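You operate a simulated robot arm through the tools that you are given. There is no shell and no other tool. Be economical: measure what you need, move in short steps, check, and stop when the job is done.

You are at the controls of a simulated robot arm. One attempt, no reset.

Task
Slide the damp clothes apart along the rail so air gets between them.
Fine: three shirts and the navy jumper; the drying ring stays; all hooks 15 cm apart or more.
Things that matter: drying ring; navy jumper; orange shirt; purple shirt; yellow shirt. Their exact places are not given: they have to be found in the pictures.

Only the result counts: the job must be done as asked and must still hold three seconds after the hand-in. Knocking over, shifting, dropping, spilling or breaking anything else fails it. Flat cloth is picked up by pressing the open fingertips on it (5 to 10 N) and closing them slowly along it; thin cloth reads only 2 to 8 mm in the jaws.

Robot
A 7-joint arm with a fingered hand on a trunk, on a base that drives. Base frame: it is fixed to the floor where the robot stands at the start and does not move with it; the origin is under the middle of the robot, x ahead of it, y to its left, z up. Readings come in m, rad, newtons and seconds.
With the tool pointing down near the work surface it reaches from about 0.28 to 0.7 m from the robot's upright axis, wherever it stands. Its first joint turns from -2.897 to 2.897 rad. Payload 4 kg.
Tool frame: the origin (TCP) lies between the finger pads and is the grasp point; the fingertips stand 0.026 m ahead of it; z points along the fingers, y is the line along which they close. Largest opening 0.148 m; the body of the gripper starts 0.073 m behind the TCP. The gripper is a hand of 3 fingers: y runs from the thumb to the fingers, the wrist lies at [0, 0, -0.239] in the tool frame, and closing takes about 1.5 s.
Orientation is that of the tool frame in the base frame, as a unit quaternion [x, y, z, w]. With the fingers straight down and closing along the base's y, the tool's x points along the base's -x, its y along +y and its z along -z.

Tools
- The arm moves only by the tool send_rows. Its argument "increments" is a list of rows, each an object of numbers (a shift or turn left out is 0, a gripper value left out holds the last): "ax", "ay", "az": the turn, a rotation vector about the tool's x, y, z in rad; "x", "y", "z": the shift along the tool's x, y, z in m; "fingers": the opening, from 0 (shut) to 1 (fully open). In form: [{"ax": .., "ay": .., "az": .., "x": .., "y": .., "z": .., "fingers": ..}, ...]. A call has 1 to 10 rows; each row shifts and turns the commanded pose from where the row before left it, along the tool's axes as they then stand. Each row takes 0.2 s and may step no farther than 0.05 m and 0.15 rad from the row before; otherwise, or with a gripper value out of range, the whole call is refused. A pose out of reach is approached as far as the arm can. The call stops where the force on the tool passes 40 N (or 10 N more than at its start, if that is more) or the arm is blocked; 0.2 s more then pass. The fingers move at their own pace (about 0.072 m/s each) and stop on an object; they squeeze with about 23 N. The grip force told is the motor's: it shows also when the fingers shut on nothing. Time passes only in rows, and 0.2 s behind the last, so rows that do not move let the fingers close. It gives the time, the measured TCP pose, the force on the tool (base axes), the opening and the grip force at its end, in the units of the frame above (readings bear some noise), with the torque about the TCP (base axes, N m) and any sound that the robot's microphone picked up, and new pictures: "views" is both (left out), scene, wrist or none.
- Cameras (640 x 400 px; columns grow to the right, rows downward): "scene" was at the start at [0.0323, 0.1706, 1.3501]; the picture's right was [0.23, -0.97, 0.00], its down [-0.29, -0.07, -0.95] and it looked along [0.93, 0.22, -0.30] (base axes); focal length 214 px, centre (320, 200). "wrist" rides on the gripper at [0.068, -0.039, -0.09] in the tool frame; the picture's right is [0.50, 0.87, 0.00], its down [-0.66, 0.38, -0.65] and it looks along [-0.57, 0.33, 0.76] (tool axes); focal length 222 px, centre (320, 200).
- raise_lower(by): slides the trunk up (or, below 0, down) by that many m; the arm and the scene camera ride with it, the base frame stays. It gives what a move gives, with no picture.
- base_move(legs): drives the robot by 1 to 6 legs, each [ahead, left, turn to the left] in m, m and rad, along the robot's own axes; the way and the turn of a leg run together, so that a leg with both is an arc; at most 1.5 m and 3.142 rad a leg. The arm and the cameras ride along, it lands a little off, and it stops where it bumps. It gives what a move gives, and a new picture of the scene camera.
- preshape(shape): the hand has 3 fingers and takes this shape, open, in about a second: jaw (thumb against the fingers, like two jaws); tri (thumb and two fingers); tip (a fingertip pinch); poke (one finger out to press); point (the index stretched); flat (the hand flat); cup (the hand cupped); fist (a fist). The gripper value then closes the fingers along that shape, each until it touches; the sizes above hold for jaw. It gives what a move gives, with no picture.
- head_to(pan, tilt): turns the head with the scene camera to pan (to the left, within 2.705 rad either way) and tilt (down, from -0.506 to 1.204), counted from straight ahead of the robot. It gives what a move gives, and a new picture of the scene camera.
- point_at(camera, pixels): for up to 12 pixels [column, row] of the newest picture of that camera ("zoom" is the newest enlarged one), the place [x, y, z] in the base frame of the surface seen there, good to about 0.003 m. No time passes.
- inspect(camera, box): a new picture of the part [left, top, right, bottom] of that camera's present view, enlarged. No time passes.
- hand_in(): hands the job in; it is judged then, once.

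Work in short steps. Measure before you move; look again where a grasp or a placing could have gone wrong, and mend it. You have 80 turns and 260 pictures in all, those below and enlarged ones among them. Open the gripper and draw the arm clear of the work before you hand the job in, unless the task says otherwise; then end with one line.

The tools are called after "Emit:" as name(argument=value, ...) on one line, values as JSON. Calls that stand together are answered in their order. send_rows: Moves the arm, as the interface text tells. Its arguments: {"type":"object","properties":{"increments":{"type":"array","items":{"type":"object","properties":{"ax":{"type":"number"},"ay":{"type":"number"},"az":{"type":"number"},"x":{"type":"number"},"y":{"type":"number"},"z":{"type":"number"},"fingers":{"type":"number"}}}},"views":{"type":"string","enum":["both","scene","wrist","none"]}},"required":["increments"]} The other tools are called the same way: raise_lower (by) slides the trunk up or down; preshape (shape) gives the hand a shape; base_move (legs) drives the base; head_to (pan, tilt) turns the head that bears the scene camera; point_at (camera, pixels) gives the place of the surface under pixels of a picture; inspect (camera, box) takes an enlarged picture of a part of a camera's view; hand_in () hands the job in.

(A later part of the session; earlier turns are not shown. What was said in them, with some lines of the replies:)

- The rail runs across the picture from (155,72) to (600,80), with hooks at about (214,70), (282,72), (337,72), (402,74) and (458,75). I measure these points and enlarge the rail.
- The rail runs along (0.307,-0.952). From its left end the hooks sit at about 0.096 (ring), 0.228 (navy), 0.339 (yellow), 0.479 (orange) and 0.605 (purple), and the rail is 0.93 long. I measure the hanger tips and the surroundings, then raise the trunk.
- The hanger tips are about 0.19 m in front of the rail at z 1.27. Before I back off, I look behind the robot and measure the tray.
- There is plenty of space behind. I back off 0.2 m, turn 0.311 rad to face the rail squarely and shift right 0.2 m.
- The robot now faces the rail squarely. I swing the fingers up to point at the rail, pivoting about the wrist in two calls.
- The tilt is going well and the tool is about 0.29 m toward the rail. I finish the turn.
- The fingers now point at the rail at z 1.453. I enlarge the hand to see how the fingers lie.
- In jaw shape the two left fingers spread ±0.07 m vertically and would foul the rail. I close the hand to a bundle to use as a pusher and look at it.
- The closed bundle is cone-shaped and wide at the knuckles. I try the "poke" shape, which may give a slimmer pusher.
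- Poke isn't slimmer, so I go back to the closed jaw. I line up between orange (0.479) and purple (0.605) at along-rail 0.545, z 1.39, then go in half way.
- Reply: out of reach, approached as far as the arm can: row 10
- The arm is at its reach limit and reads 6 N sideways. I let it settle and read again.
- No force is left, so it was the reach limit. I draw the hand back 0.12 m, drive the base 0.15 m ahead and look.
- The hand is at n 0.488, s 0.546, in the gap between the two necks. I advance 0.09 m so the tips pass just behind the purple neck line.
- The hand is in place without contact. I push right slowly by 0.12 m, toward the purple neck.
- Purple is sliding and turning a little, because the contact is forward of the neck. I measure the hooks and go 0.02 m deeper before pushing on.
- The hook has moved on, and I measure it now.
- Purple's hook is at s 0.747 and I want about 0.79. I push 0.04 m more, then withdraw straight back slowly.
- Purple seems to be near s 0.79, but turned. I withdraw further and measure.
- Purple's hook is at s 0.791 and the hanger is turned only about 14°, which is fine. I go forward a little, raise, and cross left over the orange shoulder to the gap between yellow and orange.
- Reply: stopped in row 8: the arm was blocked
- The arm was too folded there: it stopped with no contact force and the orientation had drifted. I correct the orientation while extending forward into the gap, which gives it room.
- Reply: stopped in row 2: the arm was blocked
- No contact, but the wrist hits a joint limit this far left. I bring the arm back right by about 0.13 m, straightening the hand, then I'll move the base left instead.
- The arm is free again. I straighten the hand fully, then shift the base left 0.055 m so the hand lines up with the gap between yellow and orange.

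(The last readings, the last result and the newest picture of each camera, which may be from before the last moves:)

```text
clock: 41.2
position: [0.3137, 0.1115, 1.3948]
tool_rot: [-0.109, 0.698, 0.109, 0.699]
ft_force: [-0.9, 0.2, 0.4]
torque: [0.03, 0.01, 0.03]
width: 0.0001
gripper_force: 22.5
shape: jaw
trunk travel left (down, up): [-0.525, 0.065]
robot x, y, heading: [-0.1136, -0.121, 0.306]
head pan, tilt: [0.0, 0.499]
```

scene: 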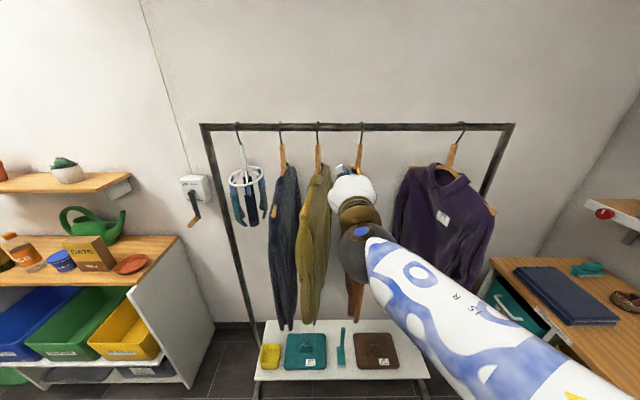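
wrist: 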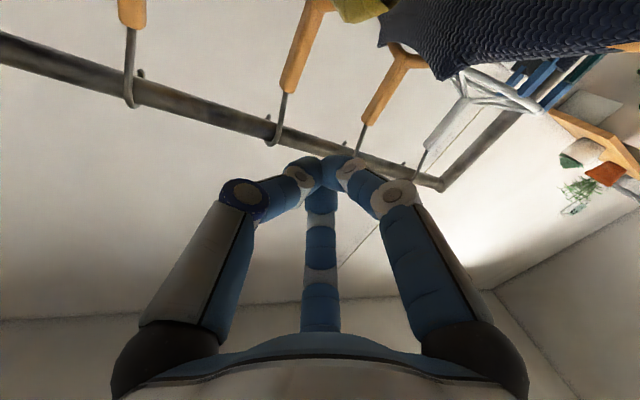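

The hand is at s 0.406, n 0.333 and straight. I drive ahead 0.1 m, then extend the arm 0.1 m and check.

Emit:
base_move(legs=[[0.1, 0, 0]])

Emit:
send_rows(increments=[{"z": 0.035}, {"z": 0.035}, {"z": 0.03}, {}], views="both")

Emit:
inspect(camera="scene", box=[260, 90, 500, 240])

```text
clock: 42.4
position: [0.4114, 0.1402, 1.3941]
tool_rot: [-0.108, 0.699, 0.107, 0.699]
ft_force: [-0.2, -0.2, -0.1]
torque: [-0.02, -0.03, -0.02]
width: 0.0
gripper_force: 22.7
shape: jaw
trunk travel left (down, up): [-0.525, 0.065]
robot x, y, heading: [-0.0163, -0.0858, 0.307]
head pan, tilt: [0.0, 0.499]
```

scene: 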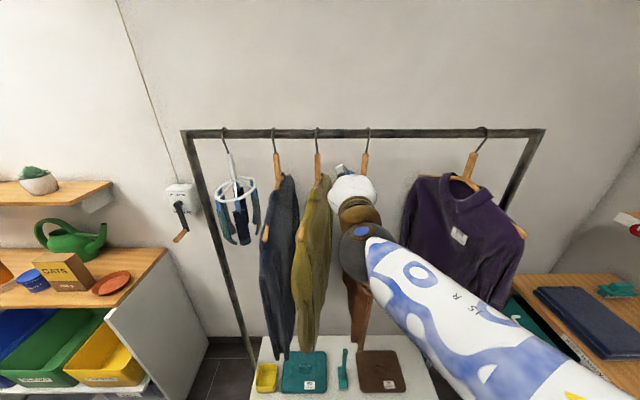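

```text
clock: 43.4
position: [0.5063, 0.1716, 1.3966]
tool_rot: [-0.109, 0.698, 0.108, 0.699]
ft_force: [0.4, 0.9, 0.1]
torque: [-0.01, -0.02, 0.01]
width: 0.0
gripper_force: 23.1
shape: jaw
trunk travel left (down, up): [-0.525, 0.065]
robot x, y, heading: [-0.0111, -0.0898, 0.306]
head pan, tilt: [0.0, 0.499]
```

scene: 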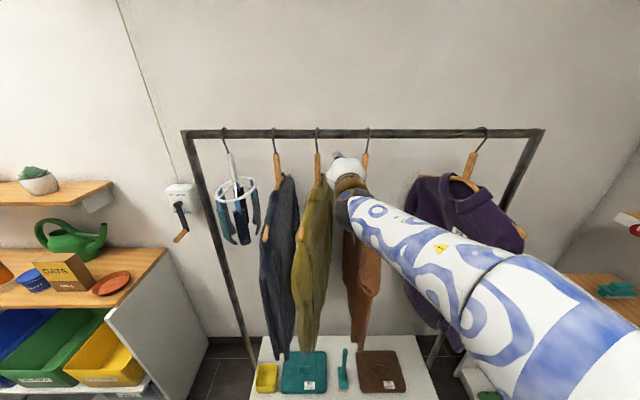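
wrist: 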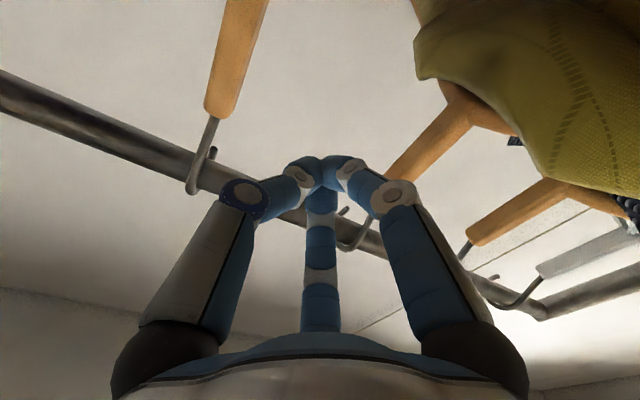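

```text
2.67 times, centred on (380, 165) of scene
```

zoom: 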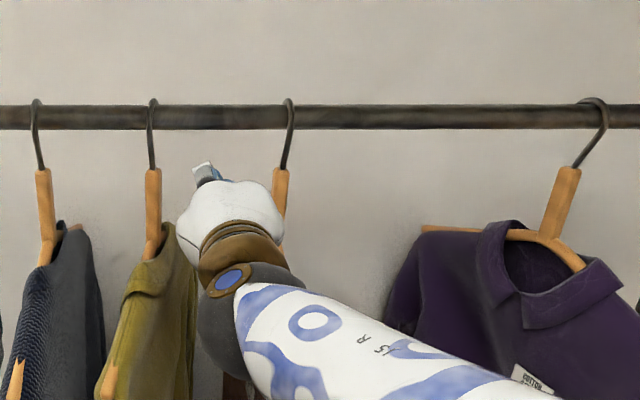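

The tips are midway between the yellow and orange necks. I advance 0.055 m and push right 0.12 m slowly.

Emit:
send_rows(increments=[{"z": 0.03}, {"z": 0.025}, {"y": -0.015}, {"y": -0.015}, {"y": -0.015}, {"y": -0.015}, {"y": -0.015}, {"y": -0.015}, {"y": -0.015}, {"y": -0.015}], views="scene")

Emit:
inspect(camera="scene", box=[260, 90, 500, 240])

```text
clock: 45.6
position: [0.5944, 0.0738, 1.3952]
tool_rot: [-0.109, 0.698, 0.108, 0.699]
ft_force: [0.0, 0.0, -0.7]
torque: [0.01, -0.01, 0.02]
width: 0.0001
gripper_force: 23.4
shape: jaw
trunk travel left (down, up): [-0.525, 0.065]
robot x, y, heading: [-0.0143, -0.0906, 0.304]
head pan, tilt: [0.0, 0.499]
```

scene: 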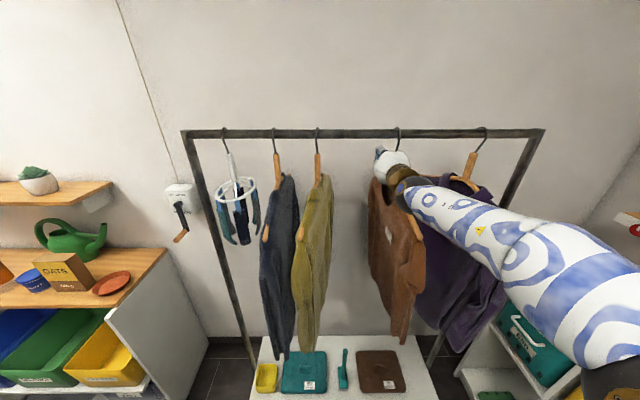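

```text
2.67 times, centred on (380, 165) of scene
```

zoom: 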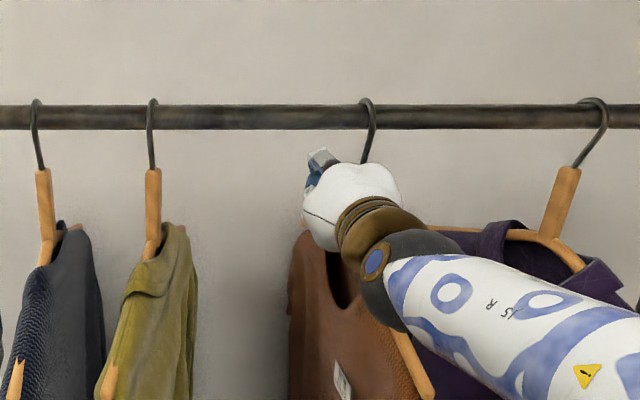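

Orange is sliding. I measure its hook.

Emit:
point_at(camera="zoom", pixels=[[367, 102], [593, 102], [152, 103], [37, 103]])

```text
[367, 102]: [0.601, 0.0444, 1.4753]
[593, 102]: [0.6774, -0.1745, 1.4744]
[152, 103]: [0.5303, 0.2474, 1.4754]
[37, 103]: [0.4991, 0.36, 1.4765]
```

Orange is at s 0.5585, so I push 0.06 m more to about 0.618, ease off and withdraw 0.1 m.

Emit:
send_rows(increments=[{"y": -0.015}, {"y": -0.015}, {"y": -0.015}, {"y": -0.015}, {}, {"y": 0.02}, {"z": -0.03}, {"z": -0.035}, {"z": -0.035}, {}], views="none")

Emit:
base_move(legs=[[-0.15, 0, 0]])

Emit:
inspect(camera="scene", box=[260, 90, 500, 240])

```text
clock: 47.8
position: [0.5109, 0.0069, 1.3969]
tool_rot: [-0.108, 0.698, 0.108, 0.699]
ft_force: [-0.6, 0.6, 0.7]
torque: [-0.02, 0.02, -0.01]
width: 0.0
gripper_force: 22.4
shape: jaw
trunk travel left (down, up): [-0.525, 0.065]
robot x, y, heading: [-0.0165, -0.085, 0.301]
head pan, tilt: [0.0, 0.499]
```

```text
clock: 49.1
position: [0.3664, -0.0387, 1.3954]
tool_rot: [-0.109, 0.698, 0.108, 0.699]
ft_force: [-0.2, 0.2, -0.2]
torque: [0.01, -0.01, 0.04]
width: 0.0
gripper_force: 22.9
shape: jaw
trunk travel left (down, up): [-0.525, 0.065]
robot x, y, heading: [-0.1608, -0.1336, 0.304]
head pan, tilt: [0.0, 0.499]
```

scene: 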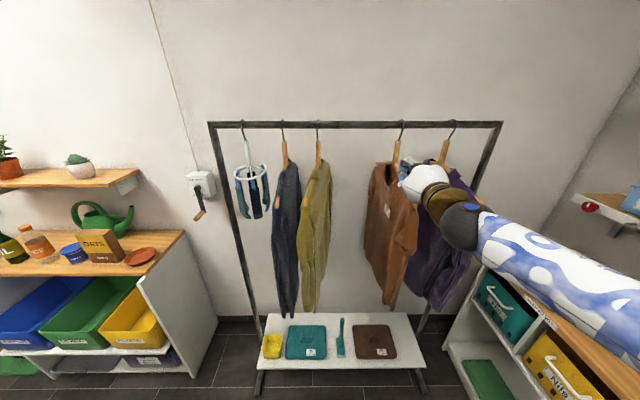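

```text
2.67 times, centred on (380, 165) of scene
```

zoom: 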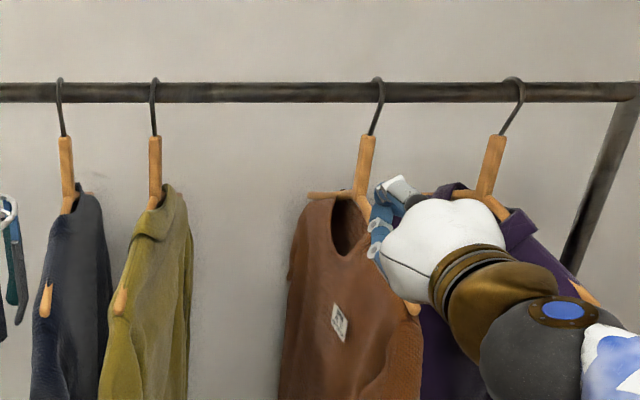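

I measure the hooks and then shift the base left so the hand lines up between navy (0.227) and yellow (0.3435). That needs the hand to go from s 0.566 to 0.285.

Emit:
point_at(camera="zoom", pixels=[[377, 81], [514, 81], [154, 81], [60, 81], [413, 308], [312, 195]])

Emit:
base_move(legs=[[0, 0.28, 0]])

```text
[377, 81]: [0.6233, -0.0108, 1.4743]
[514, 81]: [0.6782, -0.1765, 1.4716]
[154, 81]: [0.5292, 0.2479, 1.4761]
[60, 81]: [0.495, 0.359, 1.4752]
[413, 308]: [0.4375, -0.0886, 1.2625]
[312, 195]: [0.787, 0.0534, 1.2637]
```

```text
clock: 51.1
position: [0.2809, 0.2315, 1.3957]
tool_rot: [-0.11, 0.698, 0.109, 0.699]
ft_force: [-0.2, 0.7, -1.0]
torque: [-0.03, -0.01, -0.02]
width: 0.0
gripper_force: 23.5
shape: jaw
trunk travel left (down, up): [-0.525, 0.065]
robot x, y, heading: [-0.2399, 0.1326, 0.315]
head pan, tilt: [0.0, 0.499]
```

scene: 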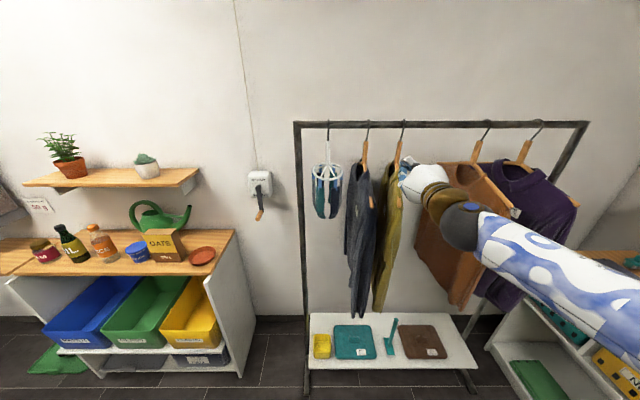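

Orange is at 0.618, and the hand sits at s 0.282 between navy and yellow. I drive ahead 0.15 m, then extend the arm a bit and check.

Emit:
base_move(legs=[[0.15, 0, 0]])

Emit:
send_rows(increments=[{"z": 0.03}, {}], views="both")

Emit:
inspect(camera="scene", box=[280, 90, 520, 240])

```text
clock: 52.5
position: [0.4266, 0.2783, 1.397]
tool_rot: [-0.111, 0.698, 0.111, 0.699]
ft_force: [0.2, 0.3, -0.6]
torque: [0.01, 0.04, 0.02]
width: 0.0002
gripper_force: 22.8
shape: jaw
trunk travel left (down, up): [-0.525, 0.065]
robot x, y, heading: [-0.1021, 0.1798, 0.317]
head pan, tilt: [0.0, 0.499]
```

scene: 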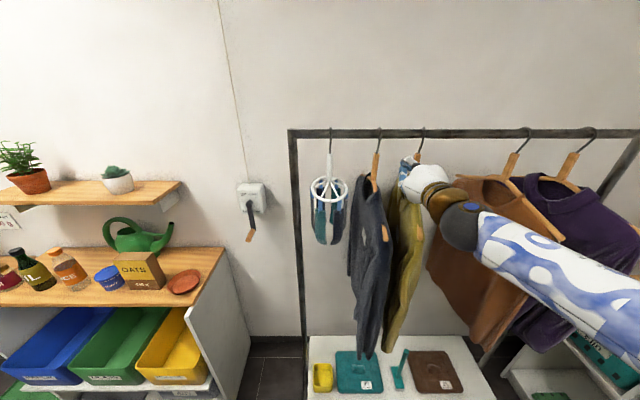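

```text
clock: 53.1
position: [0.4544, 0.2876, 1.3953]
tool_rot: [-0.112, 0.698, 0.111, 0.699]
ft_force: [0.4, 0.1, 0.3]
torque: [0.04, 0.0, 0.0]
width: 0.0
gripper_force: 23.7
shape: jaw
trunk travel left (down, up): [-0.525, 0.065]
robot x, y, heading: [-0.1006, 0.1847, 0.316]
head pan, tilt: [0.0, 0.499]
```

scene: 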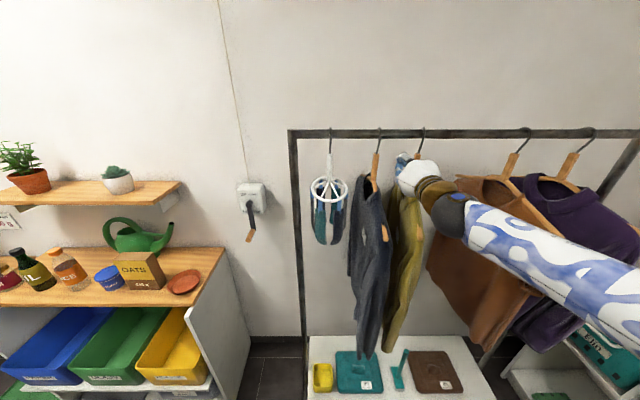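
wrist: 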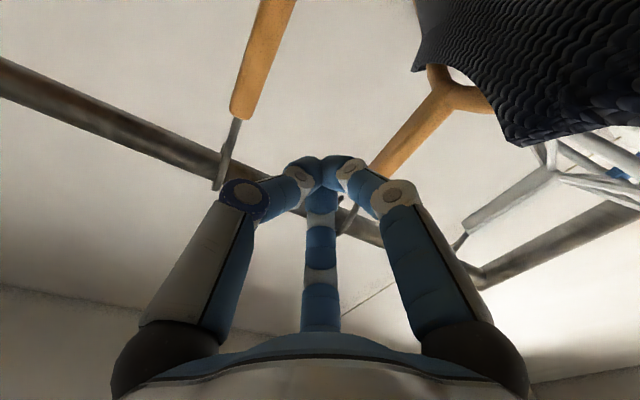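

```text
2.67 times, centred on (400, 165) of scene
```

zoom: 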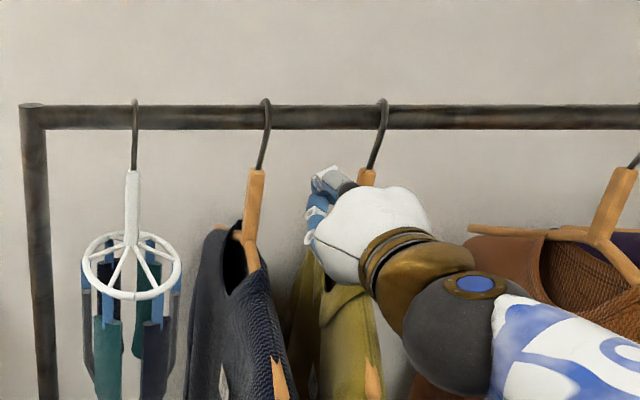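

The tips are well placed between the necks. I advance 0.07 m and push right 0.105 m.

Emit:
send_rows(increments=[{"z": 0.035}, {"z": 0.035}, {"y": -0.015}, {"y": -0.015}, {"y": -0.015}, {"y": -0.015}, {"y": -0.015}, {"y": -0.015}, {"y": -0.015}, {}], views="scene")

Emit:
inspect(camera="scene", box=[280, 90, 520, 240])

```text
clock: 55.3
position: [0.553, 0.2088, 1.3966]
tool_rot: [-0.112, 0.698, 0.11, 0.699]
ft_force: [-1.3, 0.5, -0.4]
torque: [0.0, 0.0, 0.0]
width: 0.0001
gripper_force: 22.8
shape: jaw
trunk travel left (down, up): [-0.525, 0.065]
robot x, y, heading: [-0.1006, 0.1845, 0.312]
head pan, tilt: [0.0, 0.499]
```

scene: 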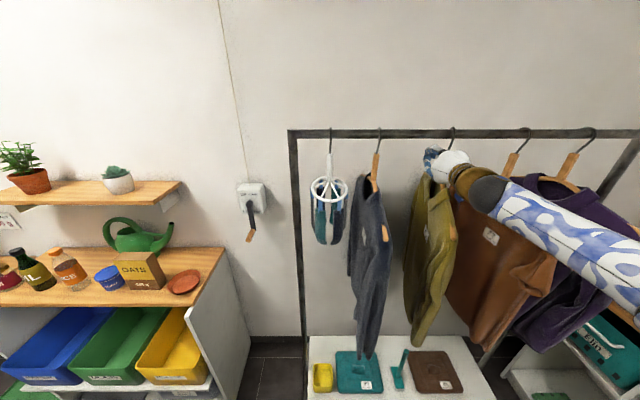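

```text
2.67 times, centred on (400, 165) of scene
```

zoom: 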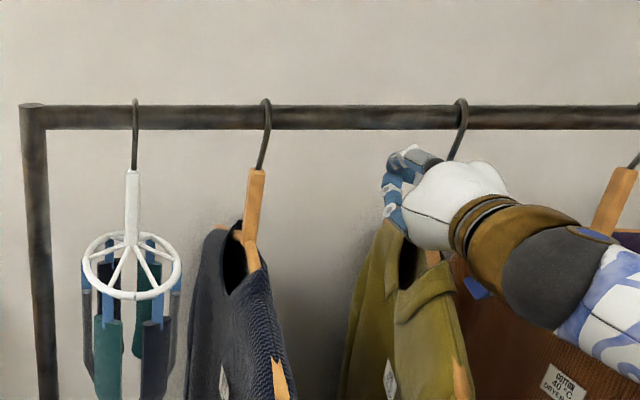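

Yellow is sliding, and I measure its hook.

Emit:
point_at(camera="zoom", pixels=[[460, 102], [266, 102], [136, 102]])

```text
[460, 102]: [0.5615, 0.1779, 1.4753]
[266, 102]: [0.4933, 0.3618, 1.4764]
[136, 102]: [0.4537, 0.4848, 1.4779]
```

Yellow is at s 0.419. I push 0.026 m more to about 0.445, withdraw, back the base up and measure again.

Emit:
send_rows(increments=[{"y": -0.013}, {"y": -0.013}, {}, {"y": 0.02}, {"z": -0.03}, {"z": -0.035}, {"z": -0.035}, {}], views="none")

Emit:
base_move(legs=[[-0.16, 0, 0]])

Emit:
inspect(camera="scene", box=[280, 90, 520, 240])

```text
clock: 57.1
position: [0.4598, 0.1728, 1.396]
tool_rot: [-0.111, 0.698, 0.111, 0.698]
ft_force: [1.6, -0.1, 0.3]
torque: [0.02, -0.03, -0.03]
width: 0.0
gripper_force: 23.1
shape: jaw
trunk travel left (down, up): [-0.525, 0.065]
robot x, y, heading: [-0.1016, 0.1841, 0.318]
head pan, tilt: [0.0, 0.499]
```

```text
clock: 58.5
position: [0.306, 0.1238, 1.3965]
tool_rot: [-0.111, 0.698, 0.111, 0.699]
ft_force: [0.4, 0.7, -0.3]
torque: [0.01, 0.01, 0.02]
width: 0.0
gripper_force: 23.2
shape: jaw
trunk travel left (down, up): [-0.525, 0.065]
robot x, y, heading: [-0.2542, 0.1336, 0.314]
head pan, tilt: [0.0, 0.499]
```

scene: 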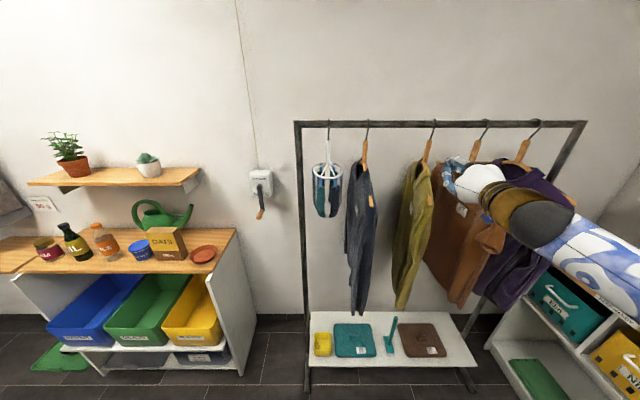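

```text
2.67 times, centred on (400, 165) of scene
```

zoom: 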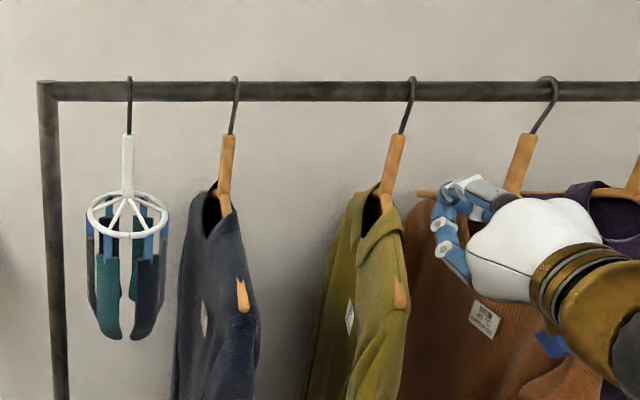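

All four are as planned. Next I shift the base left 0.224 m so the hand sits at s≈0.167, between the ring neck (0.094) and navy (0.223).

Emit:
point_at(camera="zoom", pixels=[[411, 81], [547, 81], [234, 81], [129, 81], [129, 200], [90, 225], [240, 300]])

Emit:
base_move(legs=[[0, 0.224, 0]])

```text
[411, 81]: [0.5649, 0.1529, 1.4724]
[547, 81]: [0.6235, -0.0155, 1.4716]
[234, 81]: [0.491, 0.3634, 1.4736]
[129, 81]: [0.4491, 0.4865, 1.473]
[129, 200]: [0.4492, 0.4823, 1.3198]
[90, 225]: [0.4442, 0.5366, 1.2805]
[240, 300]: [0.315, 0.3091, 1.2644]
```

```text
clock: 60.2
position: [0.2379, 0.3378, 1.3959]
tool_rot: [-0.112, 0.698, 0.112, 0.698]
ft_force: [-0.5, 0.5, -0.3]
torque: [0.03, -0.01, -0.05]
width: 0.0003
gripper_force: 23.4
shape: jaw
trunk travel left (down, up): [-0.525, 0.065]
robot x, y, heading: [-0.3226, 0.3444, 0.314]
head pan, tilt: [0.0, 0.499]
```

scene: 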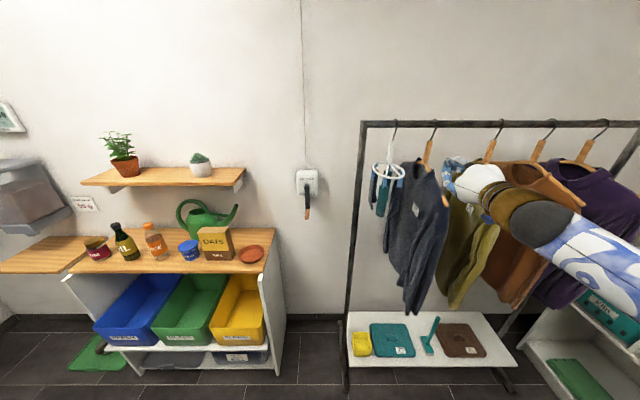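

Yellow is at 0.444 and orange at 0.622, and the hand is at s 0.168, n 0.33. I drive ahead 0.17 m and inspect before going in.

Emit:
base_move(legs=[[0.17, 0, 0]])

Emit:
send_rows(increments=[{}], views="wrist")

Emit:
inspect(camera="scene", box=[340, 90, 580, 240])

```text
clock: 61.6
position: [0.4021, 0.3924, 1.3964]
tool_rot: [-0.113, 0.698, 0.112, 0.699]
ft_force: [1.0, -0.4, 0.2]
torque: [0.01, -0.02, -0.02]
width: 0.0002
gripper_force: 23.2
shape: jaw
trunk travel left (down, up): [-0.525, 0.065]
robot x, y, heading: [-0.1608, 0.3983, 0.316]
head pan, tilt: [0.0, 0.499]
```

scene: 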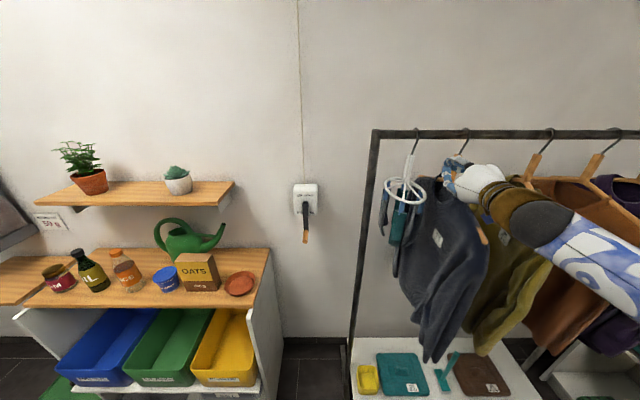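

```text
clock: 62.0
position: [0.4001, 0.3919, 1.3961]
tool_rot: [-0.113, 0.698, 0.112, 0.698]
ft_force: [-0.3, -0.7, -0.4]
torque: [-0.01, 0.0, -0.01]
width: 0.0003
gripper_force: 22.6
shape: jaw
trunk travel left (down, up): [-0.525, 0.065]
robot x, y, heading: [-0.1605, 0.3964, 0.316]
head pan, tilt: [0.0, 0.499]
```

wrist: 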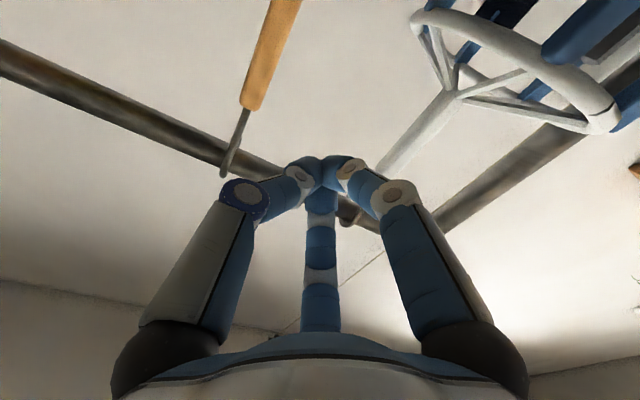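

```text
2.67 times, centred on (460, 165) of scene
```

zoom: 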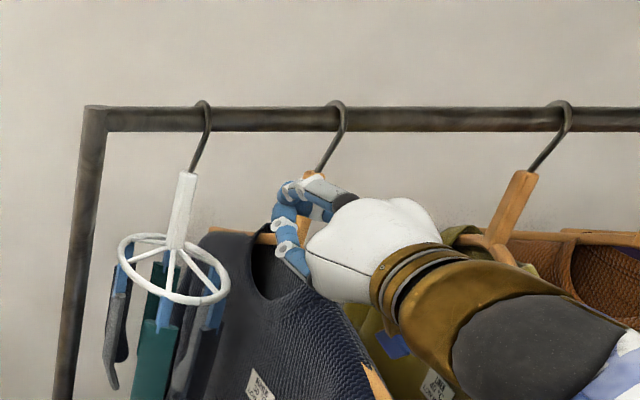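

Clear of both necks. I advance 0.085 m in steps, watching the force.

Emit:
send_rows(increments=[{"z": 0.03}, {"z": 0.03}, {"z": 0.025}, {}], views="wrist")

Emit:
inspect(camera="scene", box=[340, 90, 580, 240])

```text
clock: 63.0
position: [0.481, 0.4181, 1.3967]
tool_rot: [-0.113, 0.698, 0.112, 0.698]
ft_force: [0.5, 0.6, 0.1]
torque: [0.0, 0.01, 0.0]
width: 0.0
gripper_force: 23.0
shape: jaw
trunk travel left (down, up): [-0.525, 0.065]
robot x, y, heading: [-0.1598, 0.3978, 0.317]
head pan, tilt: [0.0, 0.499]
```

wrist: 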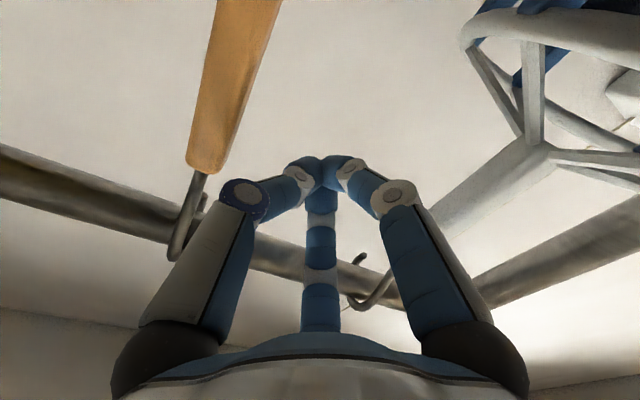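

```text
2.67 times, centred on (460, 165) of scene
```

zoom: 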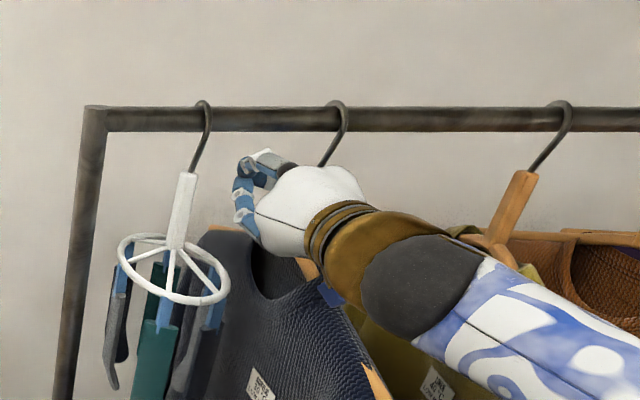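

The hand is in the gap with no force and the ring is untouched. I push right 0.07 m slowly, then measure.

Emit:
send_rows(increments=[{"y": -0.014}, {"y": -0.014}, {"y": -0.014}, {"y": -0.014}, {"y": -0.012}, {}], views="none")

Emit:
inspect(camera="scene", box=[340, 90, 580, 240])

Emit:
point_at(camera="zoom", pixels=[[204, 103], [382, 103], [398, 103], [412, 103], [566, 103]])

```text
clock: 64.4
position: [0.5013, 0.354, 1.3962]
tool_rot: [-0.113, 0.698, 0.112, 0.699]
ft_force: [0.0, 1.2, 0.7]
torque: [0.0, 0.05, -0.04]
width: 0.0
gripper_force: 23.2
shape: jaw
trunk travel left (down, up): [-0.525, 0.065]
robot x, y, heading: [-0.1601, 0.3984, 0.32]
head pan, tilt: [0.0, 0.499]
```

```text
2.67 times, centred on (460, 165) of scene
```

zoom: 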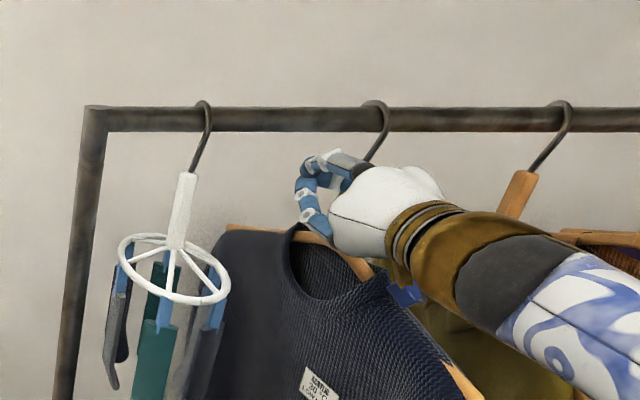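

```text
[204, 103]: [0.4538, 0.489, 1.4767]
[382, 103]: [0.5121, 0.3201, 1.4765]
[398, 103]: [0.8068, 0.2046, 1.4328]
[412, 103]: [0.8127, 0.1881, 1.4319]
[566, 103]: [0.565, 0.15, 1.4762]
```

Navy is at about s 0.267, with 0.17 m or more on both sides. I ease off left by 0.015 m, withdraw, and back the base away.

Emit:
send_rows(increments=[{"y": 0.015}, {"z": -0.03}, {"z": -0.035}, {"z": -0.035}, {}], views="none")

Emit:
base_move(legs=[[-0.3, 0, 0], [0, -0.3, 0]])

Emit:
inspect(camera="scene", box=[260, 90, 580, 290])

```text
clock: 65.6
position: [0.4018, 0.3372, 1.3963]
tool_rot: [-0.113, 0.698, 0.112, 0.699]
ft_force: [-0.2, -0.1, -0.4]
torque: [-0.01, 0.02, -0.04]
width: 0.0
gripper_force: 22.9
shape: jaw
trunk travel left (down, up): [-0.525, 0.065]
robot x, y, heading: [-0.1606, 0.3954, 0.313]
head pan, tilt: [0.0, 0.499]
```

```text
clock: 69.3
position: [0.2113, -0.0444, 1.3951]
tool_rot: [-0.113, 0.697, 0.111, 0.699]
ft_force: [0.0, -0.4, 0.6]
torque: [0.01, -0.01, 0.0]
width: 0.0
gripper_force: 23.2
shape: jaw
trunk travel left (down, up): [-0.525, 0.065]
robot x, y, heading: [-0.3542, 0.0149, 0.318]
head pan, tilt: [0.0, 0.499]
```

scene: 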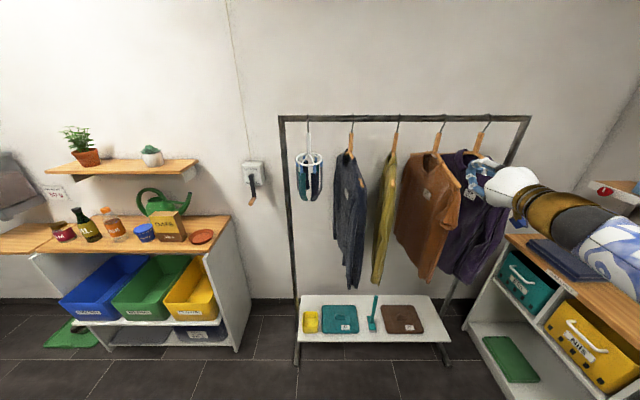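

```text
2.00 times, centred on (420, 190) of scene
```

zoom: 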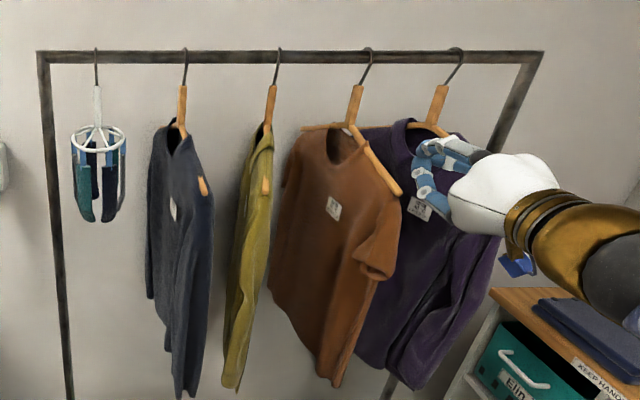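

Everything hangs freely apart. I open the hand here, clear of the work, and measure the final hook spacing.

Emit:
send_rows(increments=[{"fingers": 1}, {}, {}, {}, {}, {}, {}], views="none")

Emit:
inspect(camera="scene", box=[270, 80, 510, 230])

Emit:
point_at(camera="scene", pixels=[[308, 116], [352, 116], [398, 116], [444, 116], [488, 116]])

```text
clock: 70.9
position: [0.2097, -0.0439, 1.3966]
tool_rot: [-0.113, 0.697, 0.112, 0.699]
ft_force: [0.4, 0.7, -0.3]
torque: [-0.02, -0.01, 0.01]
width: 0.1482
gripper_force: 0.2
shape: jaw
trunk travel left (down, up): [-0.525, 0.065]
robot x, y, heading: [-0.3519, 0.0173, 0.314]
head pan, tilt: [0.0, 0.499]
```

```text
2.67 times, centred on (390, 155) of scene
```

zoom: 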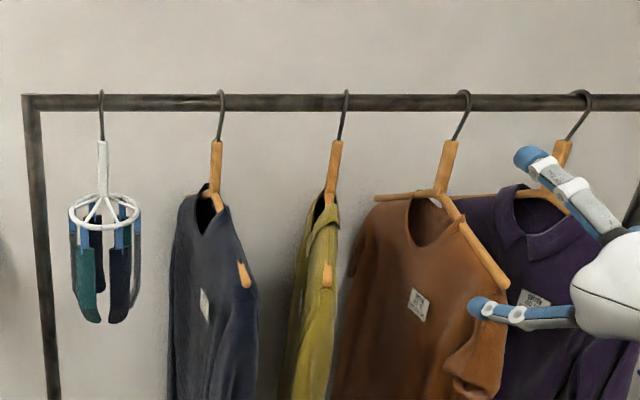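

```text
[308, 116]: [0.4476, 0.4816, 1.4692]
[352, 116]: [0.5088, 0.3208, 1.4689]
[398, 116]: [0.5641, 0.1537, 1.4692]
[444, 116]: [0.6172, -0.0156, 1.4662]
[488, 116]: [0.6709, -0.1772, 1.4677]
```

The hook gaps measure about 17.2, 17.6, 17.7 and 17.0 cm, the ring hasn't moved, and the open hand is well clear. I hand in.

Emit:
hand_in()

```text
The job is handed in.
```

The three shirts and the navy jumper now hang 17 cm or more apart along the rail, with the drying ring left where it was, and the job is handed in.
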